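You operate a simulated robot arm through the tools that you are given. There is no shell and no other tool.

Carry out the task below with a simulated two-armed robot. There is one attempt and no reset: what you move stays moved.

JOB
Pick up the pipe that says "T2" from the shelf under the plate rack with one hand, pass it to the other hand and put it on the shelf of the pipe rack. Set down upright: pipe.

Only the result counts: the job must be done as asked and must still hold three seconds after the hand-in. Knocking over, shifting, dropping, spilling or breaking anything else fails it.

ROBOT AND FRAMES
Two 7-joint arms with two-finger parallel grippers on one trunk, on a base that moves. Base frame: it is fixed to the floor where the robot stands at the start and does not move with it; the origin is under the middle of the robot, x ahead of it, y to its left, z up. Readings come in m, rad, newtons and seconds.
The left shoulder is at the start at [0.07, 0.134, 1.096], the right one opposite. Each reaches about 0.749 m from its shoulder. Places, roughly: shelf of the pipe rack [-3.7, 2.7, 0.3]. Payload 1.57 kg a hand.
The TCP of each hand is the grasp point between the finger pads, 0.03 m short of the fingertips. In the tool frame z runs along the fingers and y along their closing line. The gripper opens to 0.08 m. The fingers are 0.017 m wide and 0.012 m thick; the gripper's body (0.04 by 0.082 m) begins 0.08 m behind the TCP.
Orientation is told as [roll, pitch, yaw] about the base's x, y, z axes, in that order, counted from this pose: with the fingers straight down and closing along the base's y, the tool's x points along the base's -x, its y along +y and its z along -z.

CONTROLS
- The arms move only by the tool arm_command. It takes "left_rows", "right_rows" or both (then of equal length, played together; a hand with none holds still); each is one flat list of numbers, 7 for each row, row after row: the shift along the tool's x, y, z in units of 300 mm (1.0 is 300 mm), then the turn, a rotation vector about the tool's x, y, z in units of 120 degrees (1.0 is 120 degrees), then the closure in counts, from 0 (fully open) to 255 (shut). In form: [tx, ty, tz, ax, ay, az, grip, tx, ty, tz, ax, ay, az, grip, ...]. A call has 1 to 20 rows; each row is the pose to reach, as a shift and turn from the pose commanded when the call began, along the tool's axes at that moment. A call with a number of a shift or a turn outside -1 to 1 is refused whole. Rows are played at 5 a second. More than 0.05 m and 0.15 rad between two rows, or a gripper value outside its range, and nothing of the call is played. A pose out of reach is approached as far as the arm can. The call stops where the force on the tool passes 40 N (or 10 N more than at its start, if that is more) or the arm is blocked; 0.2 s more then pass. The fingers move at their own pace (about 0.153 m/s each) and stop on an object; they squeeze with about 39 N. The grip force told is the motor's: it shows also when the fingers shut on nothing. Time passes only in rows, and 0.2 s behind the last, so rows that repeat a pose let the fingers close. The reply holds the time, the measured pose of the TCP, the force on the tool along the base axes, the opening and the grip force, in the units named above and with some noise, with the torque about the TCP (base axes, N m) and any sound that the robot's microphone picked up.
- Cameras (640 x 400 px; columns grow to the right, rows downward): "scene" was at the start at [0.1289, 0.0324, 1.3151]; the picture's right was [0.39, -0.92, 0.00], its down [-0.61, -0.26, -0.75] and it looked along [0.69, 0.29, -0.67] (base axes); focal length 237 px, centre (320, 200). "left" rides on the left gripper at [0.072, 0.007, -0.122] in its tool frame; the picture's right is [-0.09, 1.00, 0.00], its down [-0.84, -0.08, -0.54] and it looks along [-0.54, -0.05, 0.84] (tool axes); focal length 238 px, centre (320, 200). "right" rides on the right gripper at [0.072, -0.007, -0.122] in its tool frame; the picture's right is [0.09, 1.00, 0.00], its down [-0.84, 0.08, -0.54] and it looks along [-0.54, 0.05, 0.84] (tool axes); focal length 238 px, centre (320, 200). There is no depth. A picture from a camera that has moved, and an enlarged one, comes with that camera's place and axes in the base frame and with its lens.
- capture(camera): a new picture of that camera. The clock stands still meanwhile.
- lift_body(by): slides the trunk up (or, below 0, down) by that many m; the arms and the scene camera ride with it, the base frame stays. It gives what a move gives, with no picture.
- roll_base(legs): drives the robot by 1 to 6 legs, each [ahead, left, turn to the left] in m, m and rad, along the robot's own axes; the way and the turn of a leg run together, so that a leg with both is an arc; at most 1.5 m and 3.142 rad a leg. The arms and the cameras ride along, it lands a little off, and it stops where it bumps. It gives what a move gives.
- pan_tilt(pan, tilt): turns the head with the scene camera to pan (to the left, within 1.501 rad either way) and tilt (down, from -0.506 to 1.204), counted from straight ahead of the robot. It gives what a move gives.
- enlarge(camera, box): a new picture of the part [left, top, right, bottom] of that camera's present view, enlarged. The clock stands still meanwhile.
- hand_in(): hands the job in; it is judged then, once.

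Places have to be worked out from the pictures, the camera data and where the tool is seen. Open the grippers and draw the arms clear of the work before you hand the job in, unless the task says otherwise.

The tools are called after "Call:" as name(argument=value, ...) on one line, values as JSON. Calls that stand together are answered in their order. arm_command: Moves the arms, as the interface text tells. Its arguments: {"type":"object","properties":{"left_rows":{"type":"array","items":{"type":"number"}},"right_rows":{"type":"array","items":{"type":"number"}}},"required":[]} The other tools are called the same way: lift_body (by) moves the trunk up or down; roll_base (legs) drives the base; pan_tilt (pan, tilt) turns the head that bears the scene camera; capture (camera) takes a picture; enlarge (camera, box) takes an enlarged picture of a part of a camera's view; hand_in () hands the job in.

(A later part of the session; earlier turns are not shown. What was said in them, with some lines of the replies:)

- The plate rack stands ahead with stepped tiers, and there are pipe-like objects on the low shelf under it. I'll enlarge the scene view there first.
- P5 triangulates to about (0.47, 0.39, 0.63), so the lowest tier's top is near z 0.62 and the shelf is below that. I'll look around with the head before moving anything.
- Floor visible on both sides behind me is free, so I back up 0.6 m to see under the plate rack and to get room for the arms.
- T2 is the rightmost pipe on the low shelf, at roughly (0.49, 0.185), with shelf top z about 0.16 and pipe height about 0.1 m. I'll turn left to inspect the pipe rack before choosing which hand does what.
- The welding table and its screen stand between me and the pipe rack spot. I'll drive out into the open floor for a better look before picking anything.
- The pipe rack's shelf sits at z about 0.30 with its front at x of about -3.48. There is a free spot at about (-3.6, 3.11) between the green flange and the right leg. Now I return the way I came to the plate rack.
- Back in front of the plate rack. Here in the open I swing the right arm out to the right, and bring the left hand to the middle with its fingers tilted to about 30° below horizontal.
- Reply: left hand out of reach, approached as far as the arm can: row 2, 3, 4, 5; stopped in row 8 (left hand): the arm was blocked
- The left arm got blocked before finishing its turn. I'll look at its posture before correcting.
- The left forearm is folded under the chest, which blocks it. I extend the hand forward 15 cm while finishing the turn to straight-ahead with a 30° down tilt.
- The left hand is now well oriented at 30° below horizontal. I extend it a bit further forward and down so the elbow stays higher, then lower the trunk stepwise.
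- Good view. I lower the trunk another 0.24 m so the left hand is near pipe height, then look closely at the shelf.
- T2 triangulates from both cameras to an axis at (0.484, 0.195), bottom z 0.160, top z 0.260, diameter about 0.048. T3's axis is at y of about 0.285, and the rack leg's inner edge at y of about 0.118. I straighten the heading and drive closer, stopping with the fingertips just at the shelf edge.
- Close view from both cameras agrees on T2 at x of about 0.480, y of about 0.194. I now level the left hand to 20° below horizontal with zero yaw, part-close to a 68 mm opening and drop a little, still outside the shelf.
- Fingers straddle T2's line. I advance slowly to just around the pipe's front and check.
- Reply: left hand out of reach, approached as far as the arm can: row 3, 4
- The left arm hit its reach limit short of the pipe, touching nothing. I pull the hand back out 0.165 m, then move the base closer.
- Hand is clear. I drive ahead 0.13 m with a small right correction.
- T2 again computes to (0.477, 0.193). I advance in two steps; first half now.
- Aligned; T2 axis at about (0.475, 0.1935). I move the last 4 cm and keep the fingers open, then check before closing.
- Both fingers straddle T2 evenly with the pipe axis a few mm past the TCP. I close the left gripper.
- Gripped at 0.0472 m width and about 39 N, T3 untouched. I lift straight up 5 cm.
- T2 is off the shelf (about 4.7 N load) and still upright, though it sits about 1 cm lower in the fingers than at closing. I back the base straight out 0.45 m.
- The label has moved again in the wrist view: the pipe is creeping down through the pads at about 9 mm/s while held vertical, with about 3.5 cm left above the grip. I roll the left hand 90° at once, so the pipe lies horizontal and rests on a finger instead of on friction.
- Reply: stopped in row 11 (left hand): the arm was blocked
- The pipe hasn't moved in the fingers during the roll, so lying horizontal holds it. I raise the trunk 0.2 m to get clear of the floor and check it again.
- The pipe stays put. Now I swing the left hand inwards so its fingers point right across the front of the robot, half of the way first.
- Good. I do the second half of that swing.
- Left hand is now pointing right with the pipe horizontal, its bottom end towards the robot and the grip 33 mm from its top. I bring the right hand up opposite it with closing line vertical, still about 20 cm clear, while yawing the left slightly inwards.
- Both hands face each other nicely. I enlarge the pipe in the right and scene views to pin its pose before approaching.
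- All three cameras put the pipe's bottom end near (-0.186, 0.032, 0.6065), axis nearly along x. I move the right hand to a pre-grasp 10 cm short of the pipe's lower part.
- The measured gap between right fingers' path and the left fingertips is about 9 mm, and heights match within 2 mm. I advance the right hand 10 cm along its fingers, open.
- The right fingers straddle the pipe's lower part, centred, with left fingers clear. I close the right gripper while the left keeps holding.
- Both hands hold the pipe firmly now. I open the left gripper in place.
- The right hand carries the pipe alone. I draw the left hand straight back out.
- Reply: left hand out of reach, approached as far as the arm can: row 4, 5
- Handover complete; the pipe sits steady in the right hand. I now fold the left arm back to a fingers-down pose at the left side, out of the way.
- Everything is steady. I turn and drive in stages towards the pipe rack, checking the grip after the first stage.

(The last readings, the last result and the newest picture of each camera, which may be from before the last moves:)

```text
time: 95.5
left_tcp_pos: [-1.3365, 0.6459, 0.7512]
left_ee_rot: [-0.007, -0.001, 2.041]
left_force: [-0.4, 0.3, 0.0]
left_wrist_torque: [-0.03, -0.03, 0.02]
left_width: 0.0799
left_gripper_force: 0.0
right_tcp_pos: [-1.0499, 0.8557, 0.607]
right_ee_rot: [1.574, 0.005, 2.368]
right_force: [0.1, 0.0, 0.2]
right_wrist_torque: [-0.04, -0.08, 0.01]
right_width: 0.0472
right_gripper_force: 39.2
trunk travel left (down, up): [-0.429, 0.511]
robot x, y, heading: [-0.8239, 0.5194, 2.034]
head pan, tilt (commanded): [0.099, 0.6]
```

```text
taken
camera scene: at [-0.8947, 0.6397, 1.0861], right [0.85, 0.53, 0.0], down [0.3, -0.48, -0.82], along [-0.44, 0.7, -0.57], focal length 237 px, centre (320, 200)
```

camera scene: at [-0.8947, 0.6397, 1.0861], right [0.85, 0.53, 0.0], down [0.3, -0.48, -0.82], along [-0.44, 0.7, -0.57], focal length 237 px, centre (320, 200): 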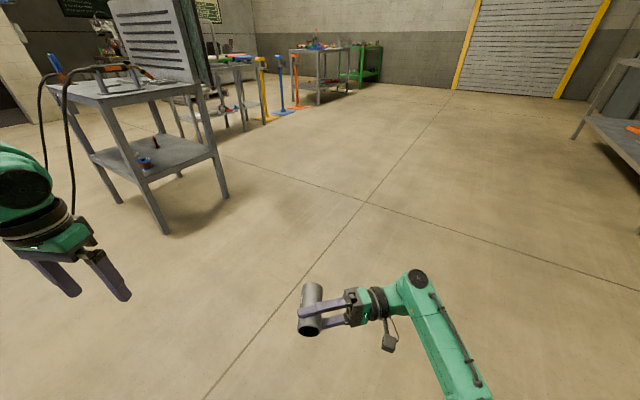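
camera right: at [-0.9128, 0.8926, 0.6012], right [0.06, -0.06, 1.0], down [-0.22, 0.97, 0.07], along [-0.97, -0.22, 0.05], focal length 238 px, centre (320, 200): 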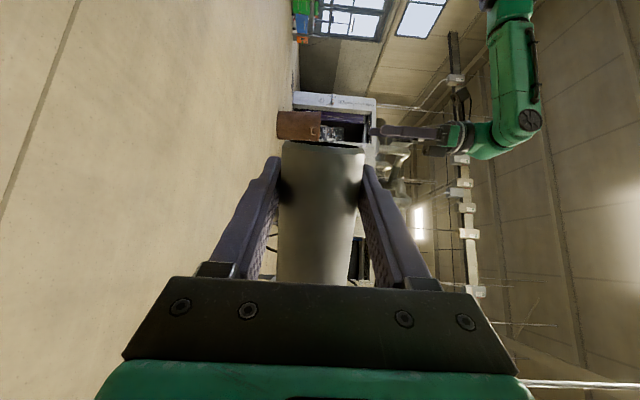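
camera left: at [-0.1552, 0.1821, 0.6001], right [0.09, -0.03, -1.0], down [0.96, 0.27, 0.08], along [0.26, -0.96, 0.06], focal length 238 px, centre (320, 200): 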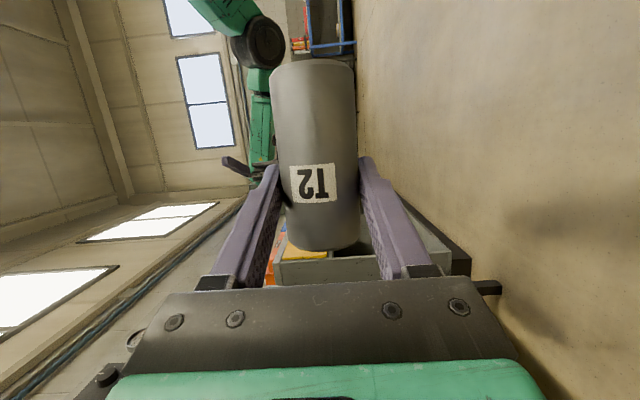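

The pipe didn't shift while driving. I continue to a staging point about 0.9 m in front of the pipe rack and turn to face it.

Call:
roll_base(legs=[[1.2, 0.0, 0.0], [0.65, 0.0, 0.0], [0.0, 0.0, 0.4], [1.2, 0.0, 0.0], [0.0, 0.0, 0.7]])

Call:
capture(camera="scene")

Call:
capture(camera="right")

```text
time: 113.6
left_tcp_pos: [-2.9222, 2.5211, 0.7504]
left_ee_rot: [-0.008, 0.0, -3.107]
left_force: [0.3, 0.6, 0.7]
left_wrist_torque: [0.02, -0.02, 0.02]
left_width: 0.0801
left_gripper_force: 0.1
right_tcp_pos: [-2.9917, 2.8698, 0.6066]
right_ee_rot: [1.572, 0.005, -2.778]
right_force: [0.1, 0.6, -0.7]
right_wrist_torque: [0.02, -0.08, -0.03]
right_width: 0.0469
right_gripper_force: 39.4
trunk travel left (down, up): [-0.429, 0.511]
robot x, y, heading: [-2.5946, 2.9307, -3.115]
head pan, tilt (commanded): [0.099, 0.6]
```

```text
taken
camera scene: at [-2.7296, 2.9188, 1.0861], right [-0.12, 0.99, 0.0], down [0.56, 0.07, -0.82], along [-0.82, -0.1, -0.57], focal length 237 px, centre (320, 200)
```

scene: 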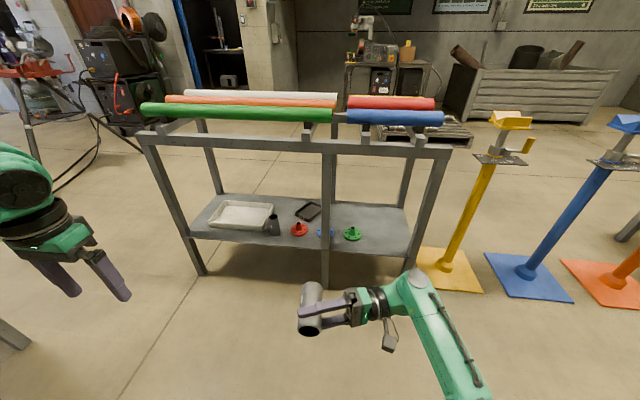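

```text
taken
camera right: at [-2.9674, 3.0094, 0.6013], right [0.08, 0.03, 1.0], down [-0.98, 0.21, 0.07], along [-0.21, -0.98, 0.05], focal length 238 px, centre (320, 200)
```

right: 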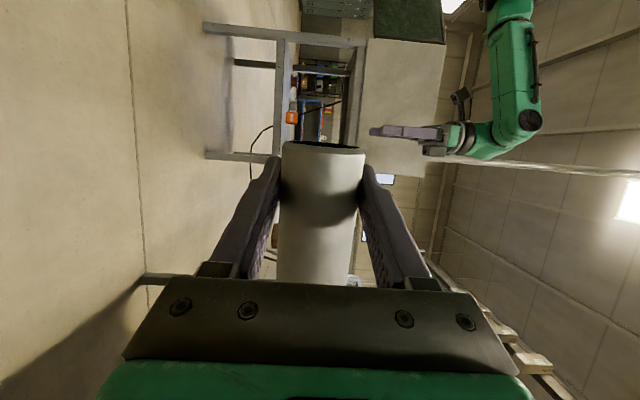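

I'm facing the pipe rack and the pipe is still well held. I enlarge the shelf to choose the set-down spot.

Call:
enlarge(camera="scene", box=[180, 180, 420, 300])

Call:
enlarge(camera="scene", box=[310, 190, 430, 290])

```text
2.67 times, centred on (300, 240) of scene
camera zoom: at [-2.7296, 2.9188, 1.0861], right [-0.12, 0.99, 0.0], down [0.56, 0.07, -0.82], along [-0.82, -0.1, -0.57], focal length 633 px, centre (373, 93)
```

zoom: 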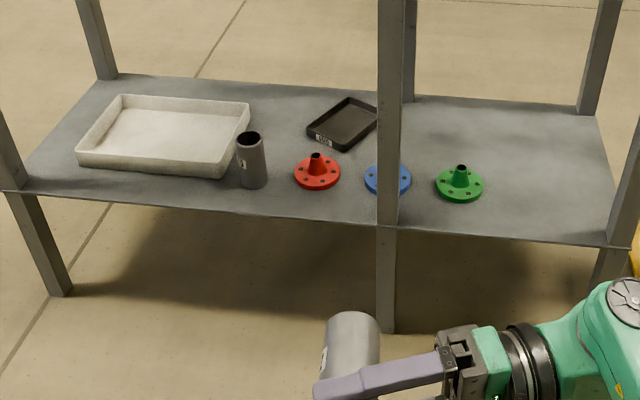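

```text
4.00 times, centred on (370, 240) of scene
camera zoom: at [-2.7296, 2.9188, 1.0861], right [-0.12, 0.99, 0.0], down [0.56, 0.07, -0.82], along [-0.82, -0.1, -0.57], focal length 949 px, centre (120, 40)
```

zoom: 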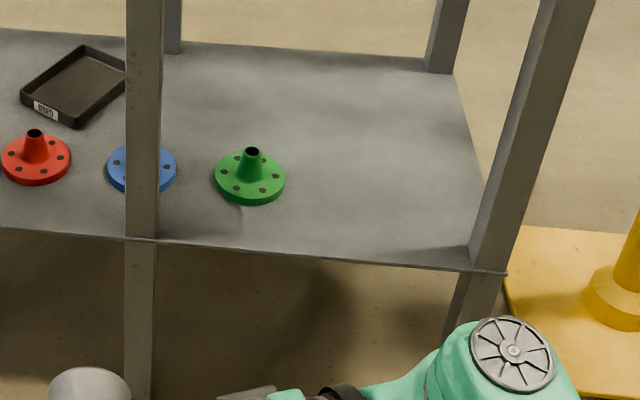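

Call:
enlarge(camera="right", box=[240, 120, 400, 300])

Call:
enlarge(camera="scene", box=[270, 260, 410, 350])

```text
2.22 times, centred on (320, 210) of right
camera zoom: at [-2.9674, 3.0094, 0.6013], right [0.08, 0.03, 1.0], down [-0.98, 0.21, 0.07], along [-0.21, -0.98, 0.05], focal length 530 px, centre (320, 178)
```

zoom: 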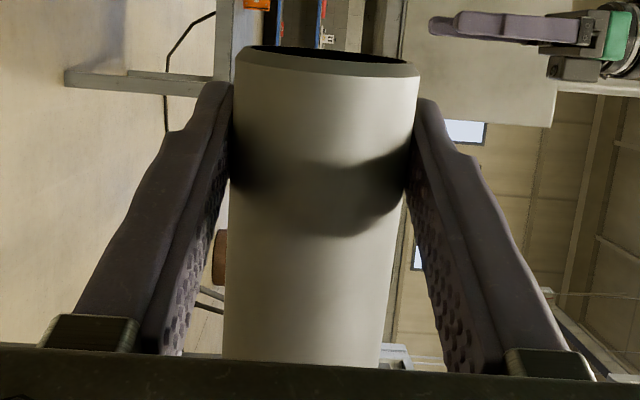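

```text
4.44 times, centred on (340, 305) of scene
camera zoom: at [-2.7296, 2.9188, 1.0861], right [-0.12, 0.99, 0.0], down [0.56, 0.07, -0.82], along [-0.82, -0.1, -0.57], focal length 1055 px, centre (231, -267)
```

zoom: 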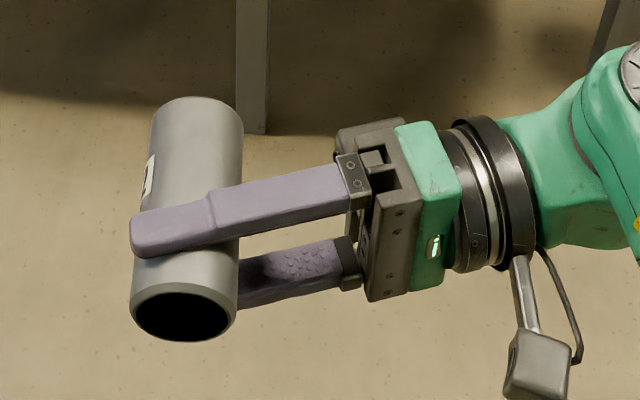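

The spot around (-3.56, 3.11) between the green flange and the right leg is clear. I first swing the right hand to point forward while keeping the pipe horizontal and finger-supported.

Call:
arm_command(right_rows=[-0.0345, 0, -0.0666, 0, -0.0699, 0, 255, -0.0689, 0, -0.1333, 0, -0.1398, 0, 255, -0.1034, 0, -0.1999, 0, -0.2097, 0, 255, -0.1378, 0, -0.2665, 0, -0.2796, 0, 255, -0.1723, 0, -0.3332, 0, -0.3495, 0, 255, -0.2067, 0, -0.3998, 0, -0.4195, 0, 255, -0.2412, 0, -0.4665, 0, -0.4894, 0, 255, -0.2756, 0, -0.5331, 0, -0.5593, 0, 255, -0.3101, 0, -0.5997, 0, -0.6292, 0, 255, -0.3445, 0, -0.6664, 0, -0.6991, 0, 255, -0.379, 0, -0.733, 0, -0.769, 0, 255])

Call:
capture(camera="scene")

Call:
capture(camera="right")

```text
time: 116.0
left_tcp_pos: [-2.9222, 2.522, 0.7508]
left_ee_rot: [-0.006, -0.002, -3.105]
left_force: [-0.7, 0.0, 0.5]
left_wrist_torque: [-0.01, 0.01, 0.0]
left_width: 0.0799
left_gripper_force: 0.0
right_tcp_pos: [-3.1766, 3.0358, 0.6059]
right_ee_rot: [1.567, 0.003, 1.892]
right_force: [0.5, -1.0, 0.6]
right_wrist_torque: [-0.08, -0.01, 0.04]
right_width: 0.0468
right_gripper_force: 39.4
trunk travel left (down, up): [-0.429, 0.511]
robot x, y, heading: [-2.5911, 2.9306, -3.113]
head pan, tilt (commanded): [0.099, 0.6]
```

```text
taken
camera scene: at [-2.73, 2.9187, 1.086], right [-0.12, 0.99, 0.0], down [0.56, 0.07, -0.82], along [-0.82, -0.1, -0.57], focal length 237 px, centre (320, 200)
```

scene: 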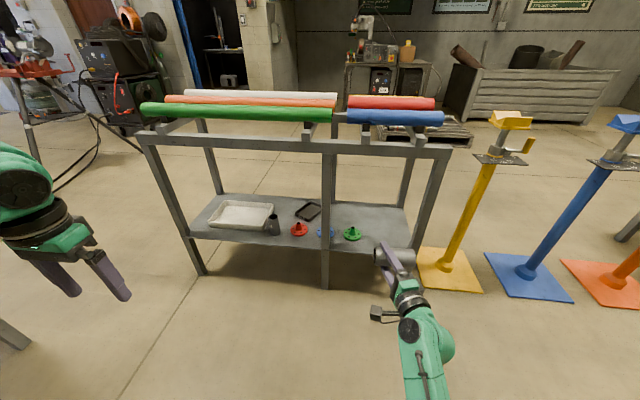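

```text
taken
camera right: at [-3.0369, 3.0055, 0.6007], right [0.02, -0.09, 1.0], down [0.25, 0.97, 0.08], along [-0.97, 0.25, 0.05], focal length 238 px, centre (320, 200)
```

right: 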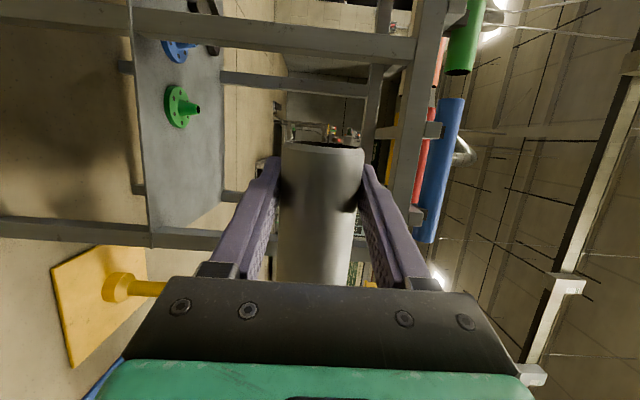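

The swing worked and the pipe hasn't moved in the grip. I lower the trunk 0.136 m and draw the right hand back 8 cm and down 4 cm for staging.

Call:
lift_body(by=-0.136)

Call:
arm_command(right_rows=[0.0257, -0.0443, -0.085, 0, 0, 0, 255, 0.0513, -0.0887, -0.17, 0, 0, 0, 255, 0.077, -0.133, -0.255, 0, 0, 0, 255])

Call:
capture(camera="right")

```text
time: 117.6
left_tcp_pos: [-2.9234, 2.5209, 0.6162]
left_ee_rot: [-0.005, -0.002, -3.106]
left_force: [-0.8, -0.2, -0.3]
left_wrist_torque: [0.02, -0.01, 0.0]
left_width: 0.0798
left_gripper_force: 0.0
right_tcp_pos: [-3.1759, 3.0353, 0.4702]
right_ee_rot: [1.567, 0.001, 1.895]
right_force: [-0.8, -0.2, 0.1]
right_wrist_torque: [-0.1, -0.01, -0.02]
right_width: 0.0471
right_gripper_force: 39.2
trunk travel left (down, up): [-0.293, 0.647]
robot x, y, heading: [-2.592, 2.9308, -3.117]
head pan, tilt (commanded): [0.099, 0.6]
```

```text
time: 118.4
left_tcp_pos: [-2.9217, 2.5206, 0.6153]
left_ee_rot: [-0.005, -0.002, -3.107]
left_force: [0.1, 0.0, -0.1]
left_wrist_torque: [-0.01, 0.04, -0.01]
left_width: 0.0799
left_gripper_force: 0.1
right_tcp_pos: [-3.099, 3.0387, 0.4313]
right_ee_rot: [1.568, 0.002, 1.894]
right_force: [0.1, -0.1, 0.2]
right_wrist_torque: [-0.11, -0.02, 0.0]
right_width: 0.0472
right_gripper_force: 38.3
trunk travel left (down, up): [-0.293, 0.647]
robot x, y, heading: [-2.5879, 2.9294, -3.109]
head pan, tilt (commanded): [0.099, 0.6]
```

```text
taken
camera right: at [-2.9588, 3.0093, 0.4251], right [0.03, -0.09, 1.0], down [0.25, 0.97, 0.08], along [-0.97, 0.24, 0.05], focal length 238 px, centre (320, 200)
```

right: 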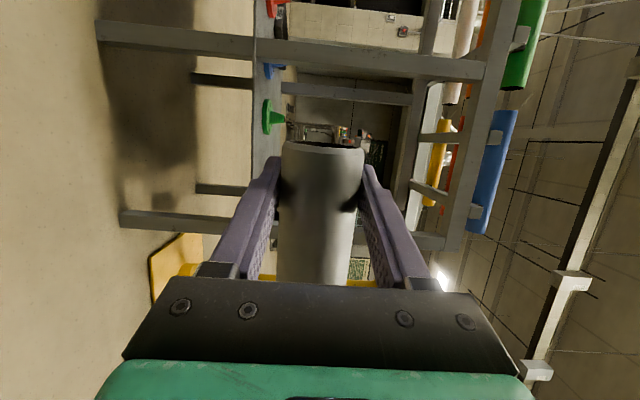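

Staged well. I square up to the rack and drive in 0.36 m, so the pipe enters the gap between the middle and right legs at z 0.43.

Call:
roll_base(legs=[[0.0, 0.0, -0.028], [0.36, -0.01, 0.0]])

Call:
capture(camera="scene")

Call:
capture(camera="right")

```text
time: 121.1
left_tcp_pos: [-3.2912, 2.5369, 0.6142]
left_ee_rot: [-0.006, -0.003, -3.125]
left_force: [-1.1, 0.2, 0.2]
left_wrist_torque: [0.03, -0.01, 0.01]
left_width: 0.0799
left_gripper_force: 0.1
right_tcp_pos: [-3.4573, 3.0577, 0.4307]
right_ee_rot: [1.566, 0.0, 1.876]
right_force: [0.4, 0.6, -0.7]
right_wrist_torque: [-0.12, -0.05, -0.02]
right_width: 0.047
right_gripper_force: 39.5
trunk travel left (down, up): [-0.293, 0.647]
robot x, y, heading: [-2.9567, 2.9358, -3.133]
head pan, tilt (commanded): [0.099, 0.6]
```

```text
taken
camera scene: at [-3.0908, 2.9309, 0.9501], right [-0.11, 0.99, 0.0], down [0.56, 0.06, -0.82], along [-0.82, -0.09, -0.57], focal length 237 px, centre (320, 200)
```

scene: 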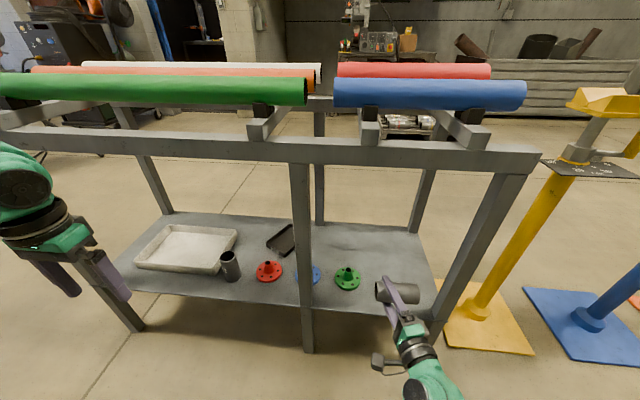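

```text
taken
camera right: at [-3.3184, 3.0253, 0.425], right [0.02, -0.09, 1.0], down [0.27, 0.96, 0.08], along [-0.96, 0.26, 0.05], focal length 238 px, centre (320, 200)
```

right: 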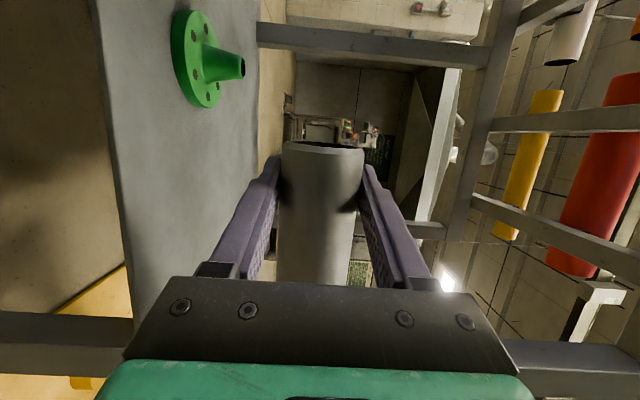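

The pipe is inside the gap, 13 cm above the shelf and clear of both legs and the green flange. I now rotate it upright about its grip.

Call:
arm_command(right_rows=[0, 0, 0, 0.0199, 0, -0.0652, 255, 0, 0, 0, 0.0399, 0, -0.1304, 255, 0, 0, 0, 0.0598, 0, -0.1956, 255, 0, 0, 0, 0.0797, 0, -0.2608, 255, 0, 0, 0, 0.0997, 0, -0.326, 255, 0, 0, 0, 0.1196, 0, -0.3912, 255, 0, 0, 0, 0.1396, 0, -0.4564, 255, 0, 0, 0, 0.1595, 0, -0.5216, 255, 0, 0, 0, 0.1794, 0, -0.5868, 255, 0, 0, 0, 0.1994, 0, -0.652, 255, 0, 0, 0, 0.2193, 0, -0.7172, 255])

Call:
capture(camera="right")

Call:
enlarge(camera="scene", box=[320, 240, 480, 360])

```text
time: 123.3
left_tcp_pos: [-3.2905, 2.5374, 0.6146]
left_ee_rot: [-0.006, -0.001, -3.125]
left_force: [-0.7, -0.1, -0.9]
left_wrist_torque: [-0.01, -0.01, 0.03]
left_width: 0.0798
left_gripper_force: 0.0
right_tcp_pos: [-3.4547, 3.0785, 0.4219]
right_ee_rot: [0.02, -1.265, -3.099]
right_force: [0.9, 0.2, 0.0]
right_wrist_torque: [0.03, -0.02, -0.02]
right_width: 0.0469
right_gripper_force: 38.7
trunk travel left (down, up): [-0.293, 0.647]
robot x, y, heading: [-2.9564, 2.9432, -3.139]
head pan, tilt (commanded): [0.099, 0.6]
stopped in row 11 (right hand): the arm was blocked; the commanded pose is now the measured one
```

```text
taken
camera right: at [-3.3168, 3.0943, 0.3895], right [0.09, -0.99, -0.08], down [0.27, -0.05, 0.96], along [-0.96, -0.11, 0.26], focal length 238 px, centre (320, 200)
```

right: 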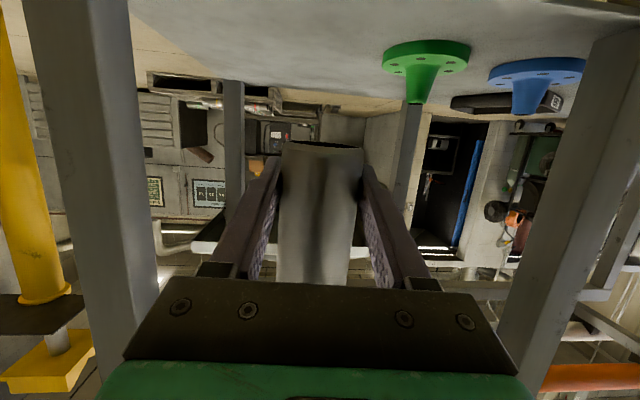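

```text
3.33 times, centred on (400, 300) of scene
camera zoom: at [-3.0906, 2.931, 0.9501], right [-0.11, 0.99, 0.0], down [0.56, 0.06, -0.82], along [-0.82, -0.09, -0.57], focal length 791 px, centre (53, -133)
```

zoom: 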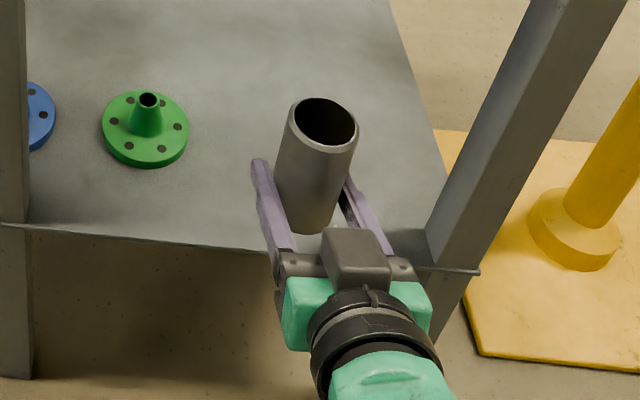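

The pipe is upright within a degree or two, and it has not slipped in the grip; its bottom is at z of about 0.397. I move it forward 11 cm and slightly right, over the set-down spot.

Call:
arm_command(right_rows=[-0.0271, -0.0239, 0.0853, 0, 0, 0, 255, -0.0542, -0.0479, 0.1707, 0, 0, 0, 255, -0.0812, -0.0718, 0.256, 0, 0, 0, 255, -0.1083, -0.0957, 0.3413, 0, 0, 0, 255])

Call:
capture(camera="right")

Call:
enlarge(camera="scene", box=[320, 220, 480, 340])

```text
time: 124.3
left_tcp_pos: [-3.2904, 2.5365, 0.6141]
left_ee_rot: [-0.006, -0.003, -3.123]
left_force: [-0.3, -0.3, 0.0]
left_wrist_torque: [0.01, -0.04, 0.02]
left_width: 0.0801
left_gripper_force: 0.1
right_tcp_pos: [-3.5648, 3.102, 0.4217]
right_ee_rot: [0.038, -1.268, -3.113]
right_force: [0.2, -0.1, -0.3]
right_wrist_torque: [0.02, -0.02, 0.01]
right_width: 0.0471
right_gripper_force: 39.0
trunk travel left (down, up): [-0.293, 0.647]
robot x, y, heading: [-2.9527, 2.9403, -3.136]
head pan, tilt (commanded): [0.099, 0.6]
```

```text
taken
camera right: at [-3.4268, 3.1162, 0.3901], right [0.09, -0.99, -0.08], down [0.27, -0.05, 0.96], along [-0.96, -0.11, 0.27], focal length 238 px, centre (320, 200)
```

right: 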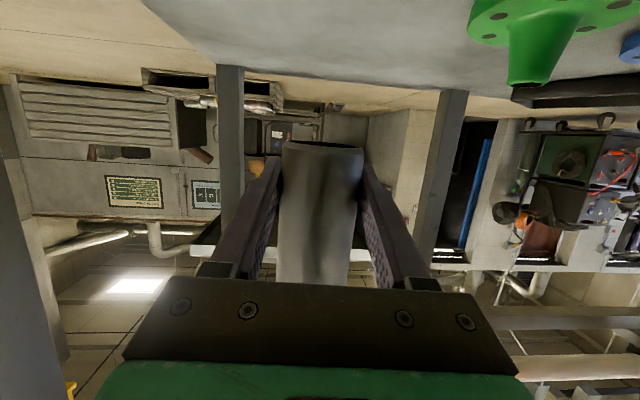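

```text
3.33 times, centred on (400, 280) of scene
camera zoom: at [-3.0908, 2.931, 0.95], right [-0.11, 0.99, 0.0], down [0.56, 0.06, -0.82], along [-0.82, -0.09, -0.57], focal length 791 px, centre (53, -67)
```

zoom: 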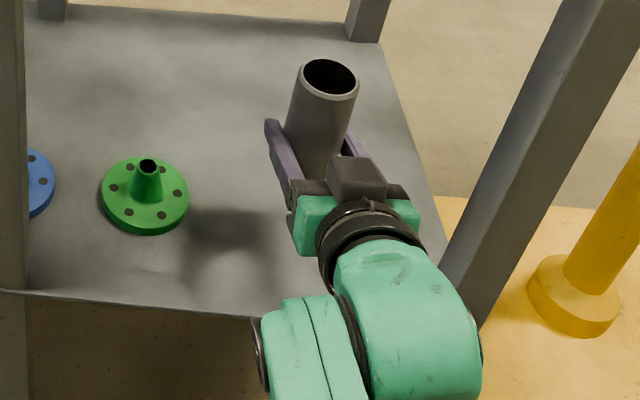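

The pipe hangs over the free area, clear of the green flange and the leg. I lower it 8 cm straight down.

Call:
arm_command(right_rows=[0.0636, -0.0008, 0.0199, 0, 0, 0, 255, 0.1273, -0.0015, 0.0397, 0, 0, 0, 255, 0.1909, -0.0023, 0.0596, 0, 0, 0, 255, 0.2545, -0.003, 0.0795, 0, 0, 0, 255])

Call:
capture(camera="right")

Call:
enlarge(camera="scene", box=[320, 220, 480, 340])

```text
time: 125.3
left_tcp_pos: [-3.2911, 2.5366, 0.6139]
left_ee_rot: [-0.005, -0.001, -3.125]
left_force: [1.0, 0.7, -0.2]
left_wrist_torque: [0.03, -0.01, 0.03]
left_width: 0.0801
left_gripper_force: 0.1
right_tcp_pos: [-3.5649, 3.102, 0.3417]
right_ee_rot: [0.029, -1.267, -3.109]
right_force: [-0.6, -0.5, 0.6]
right_wrist_torque: [-0.02, -0.07, 0.02]
right_width: 0.0473
right_gripper_force: 38.5
trunk travel left (down, up): [-0.293, 0.647]
robot x, y, heading: [-2.9514, 2.9384, -3.136]
head pan, tilt (commanded): [0.099, 0.6]
```

```text
taken
camera right: at [-3.4263, 3.1166, 0.3097], right [0.09, -0.99, -0.08], down [0.27, -0.05, 0.96], along [-0.96, -0.11, 0.26], focal length 238 px, centre (320, 200)
```

right: 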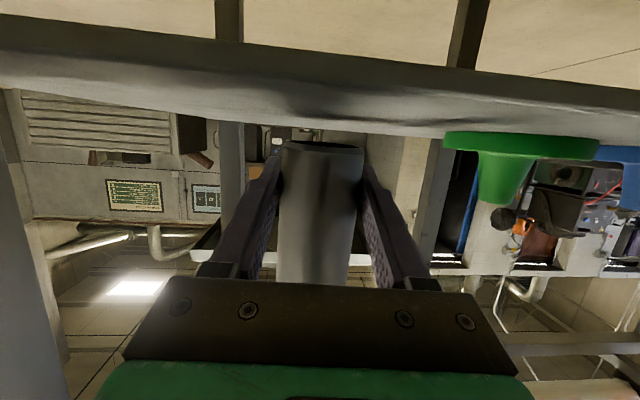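

```text
3.33 times, centred on (400, 280) of scene
camera zoom: at [-3.0908, 2.931, 0.9501], right [-0.11, 0.99, 0.0], down [0.56, 0.06, -0.82], along [-0.82, -0.09, -0.57], focal length 791 px, centre (53, -67)
```

zoom: 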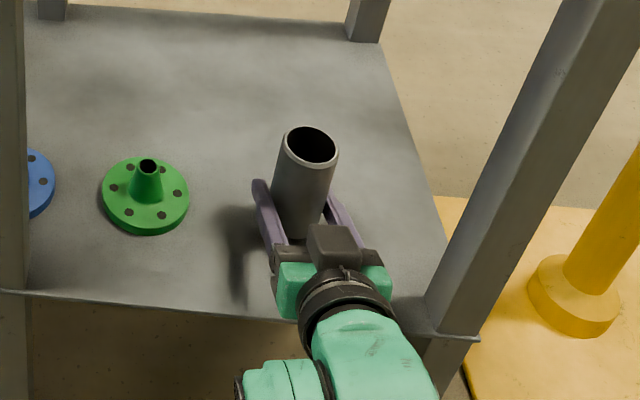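

The bottom should now be about 1.5 cm above the shelf. I lower in small steps, watching the force.

Call:
arm_command(right_rows=[0.0106, 0, 0.0033, 0, 0, 0, 255, 0.0212, 0, 0.0066, 0, 0, 0, 255, 0.0318, 0, 0.0099, 0, 0, 0, 255])

Call:
enlarge(camera="right", box=[220, 80, 420, 220])

```text
time: 126.1
left_tcp_pos: [-3.2901, 2.5358, 0.6152]
left_ee_rot: [-0.004, -0.002, -3.126]
left_force: [0.1, -0.7, -0.1]
left_wrist_torque: [0.0, -0.03, 0.0]
left_width: 0.0801
left_gripper_force: 0.1
right_tcp_pos: [-3.5631, 3.1049, 0.3298]
right_ee_rot: [0.008, -1.266, -3.089]
right_force: [-0.1, 0.1, -0.2]
right_wrist_torque: [-0.03, 0.02, 0.0]
right_width: 0.0469
right_gripper_force: 39.5
trunk travel left (down, up): [-0.293, 0.647]
robot x, y, heading: [-2.9539, 2.9427, -3.129]
head pan, tilt (commanded): [0.099, 0.6]
```

```text
2.86 times, centred on (320, 150) of right
camera zoom: at [-3.4254, 3.1195, 0.2988], right [0.09, -0.99, -0.09], down [0.27, -0.06, 0.96], along [-0.96, -0.11, 0.26], focal length 681 px, centre (320, 343)
```

zoom: 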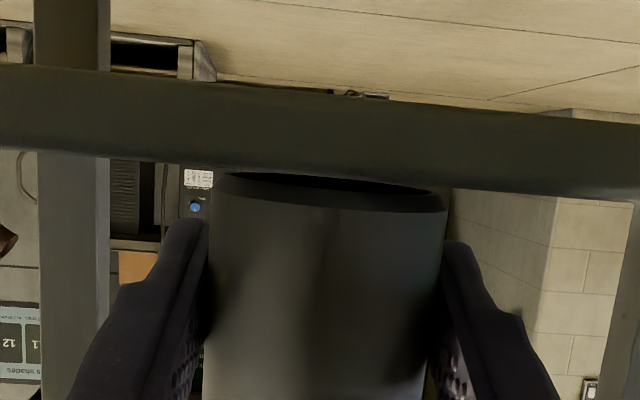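

No contact yet; the wrist view shows a few mm gap under the pipe. I continue down in 2 mm steps.

Call:
arm_command(right_rows=[0.0064, 0, 0.002, 0, 0, 0, 255, 0.0127, 0, 0.004, 0, 0, 0, 255, 0.0191, 0, 0.006, 0, 0, 0, 255])

Call:
enlarge(camera="right", box=[220, 80, 420, 220])

```text
time: 126.9
left_tcp_pos: [-3.2897, 2.536, 0.616]
left_ee_rot: [-0.007, -0.004, -3.125]
left_force: [0.4, -1.3, 0.9]
left_wrist_torque: [-0.01, -0.01, -0.02]
left_width: 0.0799
left_gripper_force: 0.0
right_tcp_pos: [-3.5637, 3.1073, 0.3278]
right_ee_rot: [-0.013, -1.272, -3.067]
right_force: [0.8, -4.4, 8.7]
right_wrist_torque: [-0.15, 0.27, 0.17]
right_width: 0.0469
right_gripper_force: 39.0
trunk travel left (down, up): [-0.293, 0.647]
robot x, y, heading: [-2.9532, 2.9384, -3.136]
head pan, tilt (commanded): [0.099, 0.6]
```

```text
2.86 times, centred on (320, 150) of right
camera zoom: at [-3.4255, 3.1209, 0.295], right [0.09, -0.99, -0.09], down [0.28, -0.06, 0.96], along [-0.96, -0.11, 0.27], focal length 681 px, centre (320, 343)
```

zoom: 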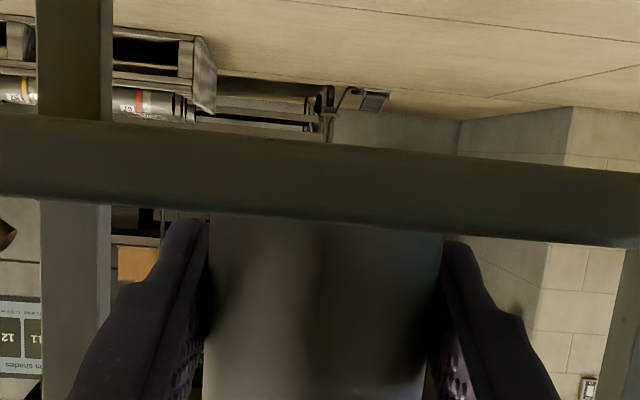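

The force jumped to about 9 N upward: the pipe stands on the shelf. I check the upright stance from the scene camera before releasing.

Call:
enlarge(camera="scene", box=[340, 220, 460, 320])

```text
4.00 times, centred on (400, 270) of scene
camera zoom: at [-3.0888, 2.9301, 0.9506], right [-0.11, 0.99, 0.0], down [0.56, 0.06, -0.83], along [-0.82, -0.09, -0.56], focal length 949 px, centre (0, -80)
```

zoom: 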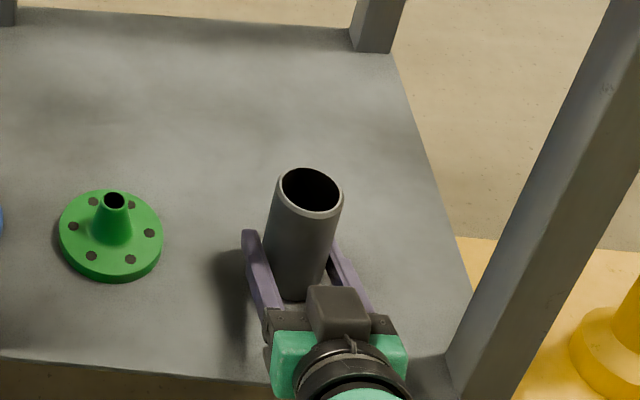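

The pipe stands upright within 2° at about (-3.565, 3.105). I release it.

Call:
arm_command(right_rows=[0, 0, 0, 0, 0, 0, 150, 0, 0, 0, 0, 0, 0, 40, 0, 0, 0, 0, 0, 0, 0, 0, 0, 0, 0, 0, 0, 0])

Call:
enlarge(camera="scene", box=[340, 220, 460, 320])

Call:
capture(camera="right")

```text
time: 127.9
left_tcp_pos: [-3.2893, 2.5372, 0.6156]
left_ee_rot: [-0.005, -0.001, -3.123]
left_force: [0.0, -0.7, -0.1]
left_wrist_torque: [-0.02, 0.02, 0.01]
left_width: 0.0799
left_gripper_force: 0.0
right_tcp_pos: [-3.5648, 3.1071, 0.3259]
right_ee_rot: [-0.012, -1.268, -3.073]
right_force: [0.0, 0.4, -0.8]
right_wrist_torque: [-0.02, -0.02, -0.02]
right_width: 0.08
right_gripper_force: 0.1
trunk travel left (down, up): [-0.293, 0.647]
robot x, y, heading: [-2.9528, 2.942, -3.139]
head pan, tilt (commanded): [0.099, 0.6]
```

```text
4.00 times, centred on (400, 270) of scene
camera zoom: at [-3.0901, 2.9308, 0.9502], right [-0.11, 0.99, 0.0], down [0.56, 0.06, -0.82], along [-0.82, -0.09, -0.57], focal length 949 px, centre (0, -80)
```

zoom: 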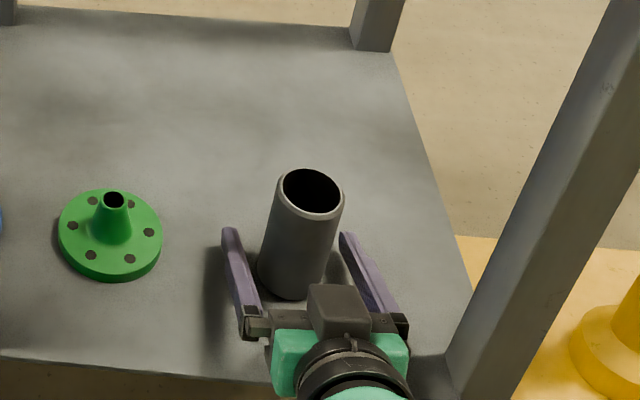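

```text
taken
camera right: at [-3.4265, 3.1219, 0.2944], right [0.09, -0.99, -0.09], down [0.27, -0.06, 0.96], along [-0.96, -0.11, 0.26], focal length 238 px, centre (320, 200)
```

right: 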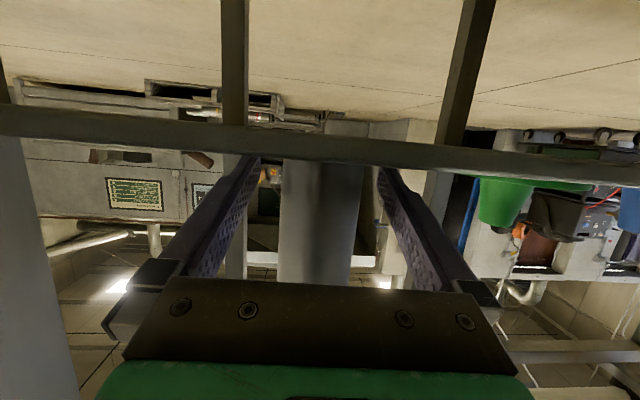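

Released; the pipe stands free with clearance on both sides. I withdraw the right hand straight back along its fingers.

Call:
arm_command(right_rows=[0, 0, -0.06, 0, 0, 0, 0, 0, 0, -0.13, 0, 0, 0, 0, 0, 0, -0.2, 0, 0, 0, 0, 0, 0, -0.27, 0, 0, 0, 0, 0, 0, -0.34, 0, 0, 0, 0])

Call:
capture(camera="scene")

Call:
capture(camera="right")

```text
time: 129.1
left_tcp_pos: [-3.2903, 2.5361, 0.6162]
left_ee_rot: [-0.005, -0.003, -3.123]
left_force: [0.5, 0.5, -0.2]
left_wrist_torque: [-0.01, -0.01, 0.05]
left_width: 0.0799
left_gripper_force: 0.0
right_tcp_pos: [-3.4661, 3.1052, 0.3588]
right_ee_rot: [0.035, -1.271, -3.113]
right_force: [0.7, 1.1, -0.4]
right_wrist_torque: [-0.02, 0.01, 0.01]
right_width: 0.0798
right_gripper_force: 0.1
trunk travel left (down, up): [-0.293, 0.647]
robot x, y, heading: [-2.9539, 2.9385, -3.137]
head pan, tilt (commanded): [0.099, 0.6]
```

```text
taken
camera scene: at [-3.0899, 2.9308, 0.9502], right [-0.11, 0.99, 0.0], down [0.56, 0.06, -0.83], along [-0.82, -0.09, -0.56], focal length 237 px, centre (320, 200)
```

scene: 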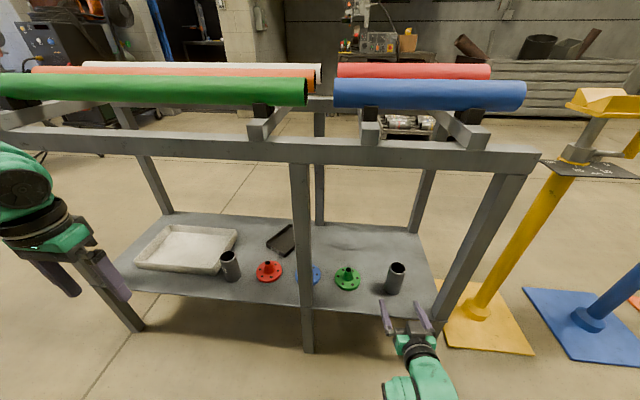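

```text
taken
camera right: at [-3.328, 3.12, 0.3259], right [0.09, -0.99, -0.08], down [0.27, -0.05, 0.96], along [-0.96, -0.11, 0.27], focal length 238 px, centre (320, 200)
```

right: 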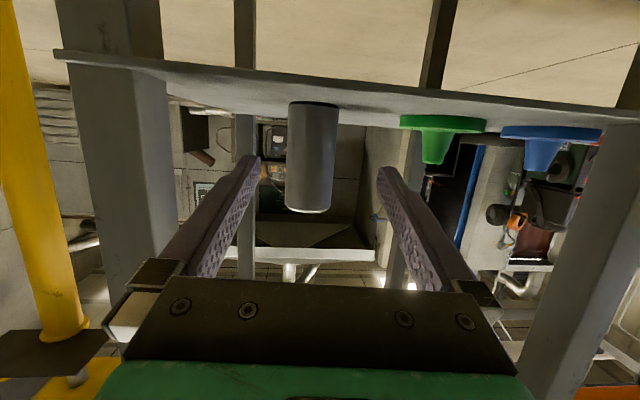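

T2 stands upright on the pipe rack shelf and the hand is clear of it. I back the base straight out 0.4 m and take a last look.

Call:
roll_base(legs=[[-0.4, 0.0, 0.0]])

Call:
capture(camera="scene")

Call:
enlarge(camera="scene", box=[180, 160, 440, 290])

```text
time: 131.6
left_tcp_pos: [-2.8957, 2.5398, 0.616]
left_ee_rot: [-0.005, -0.003, -3.133]
left_force: [-0.1, -0.3, 0.4]
left_wrist_torque: [0.0, -0.02, 0.01]
left_width: 0.0801
left_gripper_force: 0.1
right_tcp_pos: [-3.0678, 3.1118, 0.3579]
right_ee_rot: [0.033, -1.269, -3.118]
right_force: [-0.3, 0.9, 0.0]
right_wrist_torque: [-0.01, -0.03, -0.01]
right_width: 0.08
right_gripper_force: 0.1
trunk travel left (down, up): [-0.293, 0.647]
robot x, y, heading: [-2.5536, 2.9406, 3.14]
head pan, tilt (commanded): [0.099, 0.6]
```

```text
taken
camera scene: at [-2.693, 2.9333, 0.9502], right [-0.1, 1.0, 0.0], down [0.56, 0.06, -0.83], along [-0.82, -0.08, -0.56], focal length 237 px, centre (320, 200)
```

scene: 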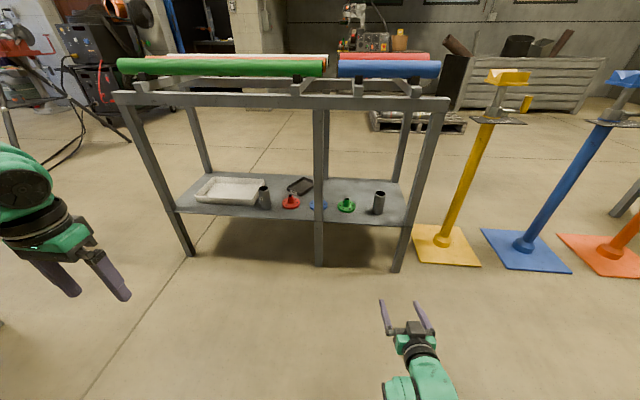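

```text
2.46 times, centred on (310, 225) of scene
camera zoom: at [-2.693, 2.9333, 0.9502], right [-0.1, 1.0, 0.0], down [0.56, 0.06, -0.83], along [-0.82, -0.08, -0.56], focal length 584 px, centre (345, 138)
```

zoom: 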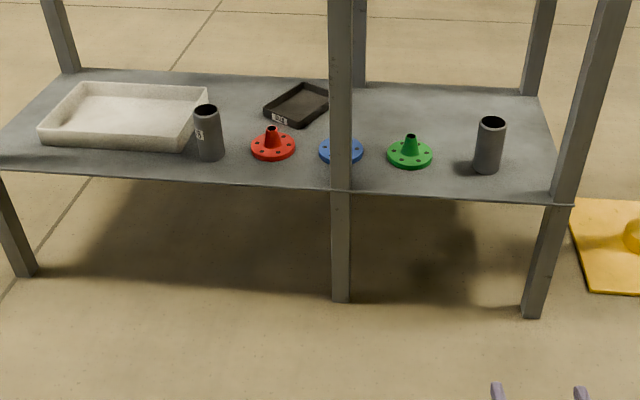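

T2 stands upright on the pipe rack shelf and the tray, the other pipe and the flanges look undisturbed. Both grippers are open and the arms are well clear, so I hand in.

Call:
hand_in()

```text
The job is handed in.
```

The pipe marked "T2" is now standing upright on the pipe rack's shelf, between the green flange and the right leg. I have handed the job in.

- **Pick:** The left hand took T2 from the shelf under the plate rack. T3 beside it was not touched.
- **Slip:** T2 slid down a few centimetres in the left fingers during the lift and the first drive back. I rolled the hand so the pipe lay horizontal, and it held from then on.
- **Handover:** The right hand closed on the lower part of the pipe before the left hand let go. The right hand then carried it to the pipe rack.
- **Set-down:** The right hand turned T2 upright and lowered it until the force showed contact with the shelf, then released it. The last picture shows it still standing, and the tray, the other pipe and the flanges look undisturbed.

I did not go back to look at the plate rack after leaving it. The last views of it, taken just before I drove off, showed nothing else moved. Both grippers are open and the arms are clear of the rack.
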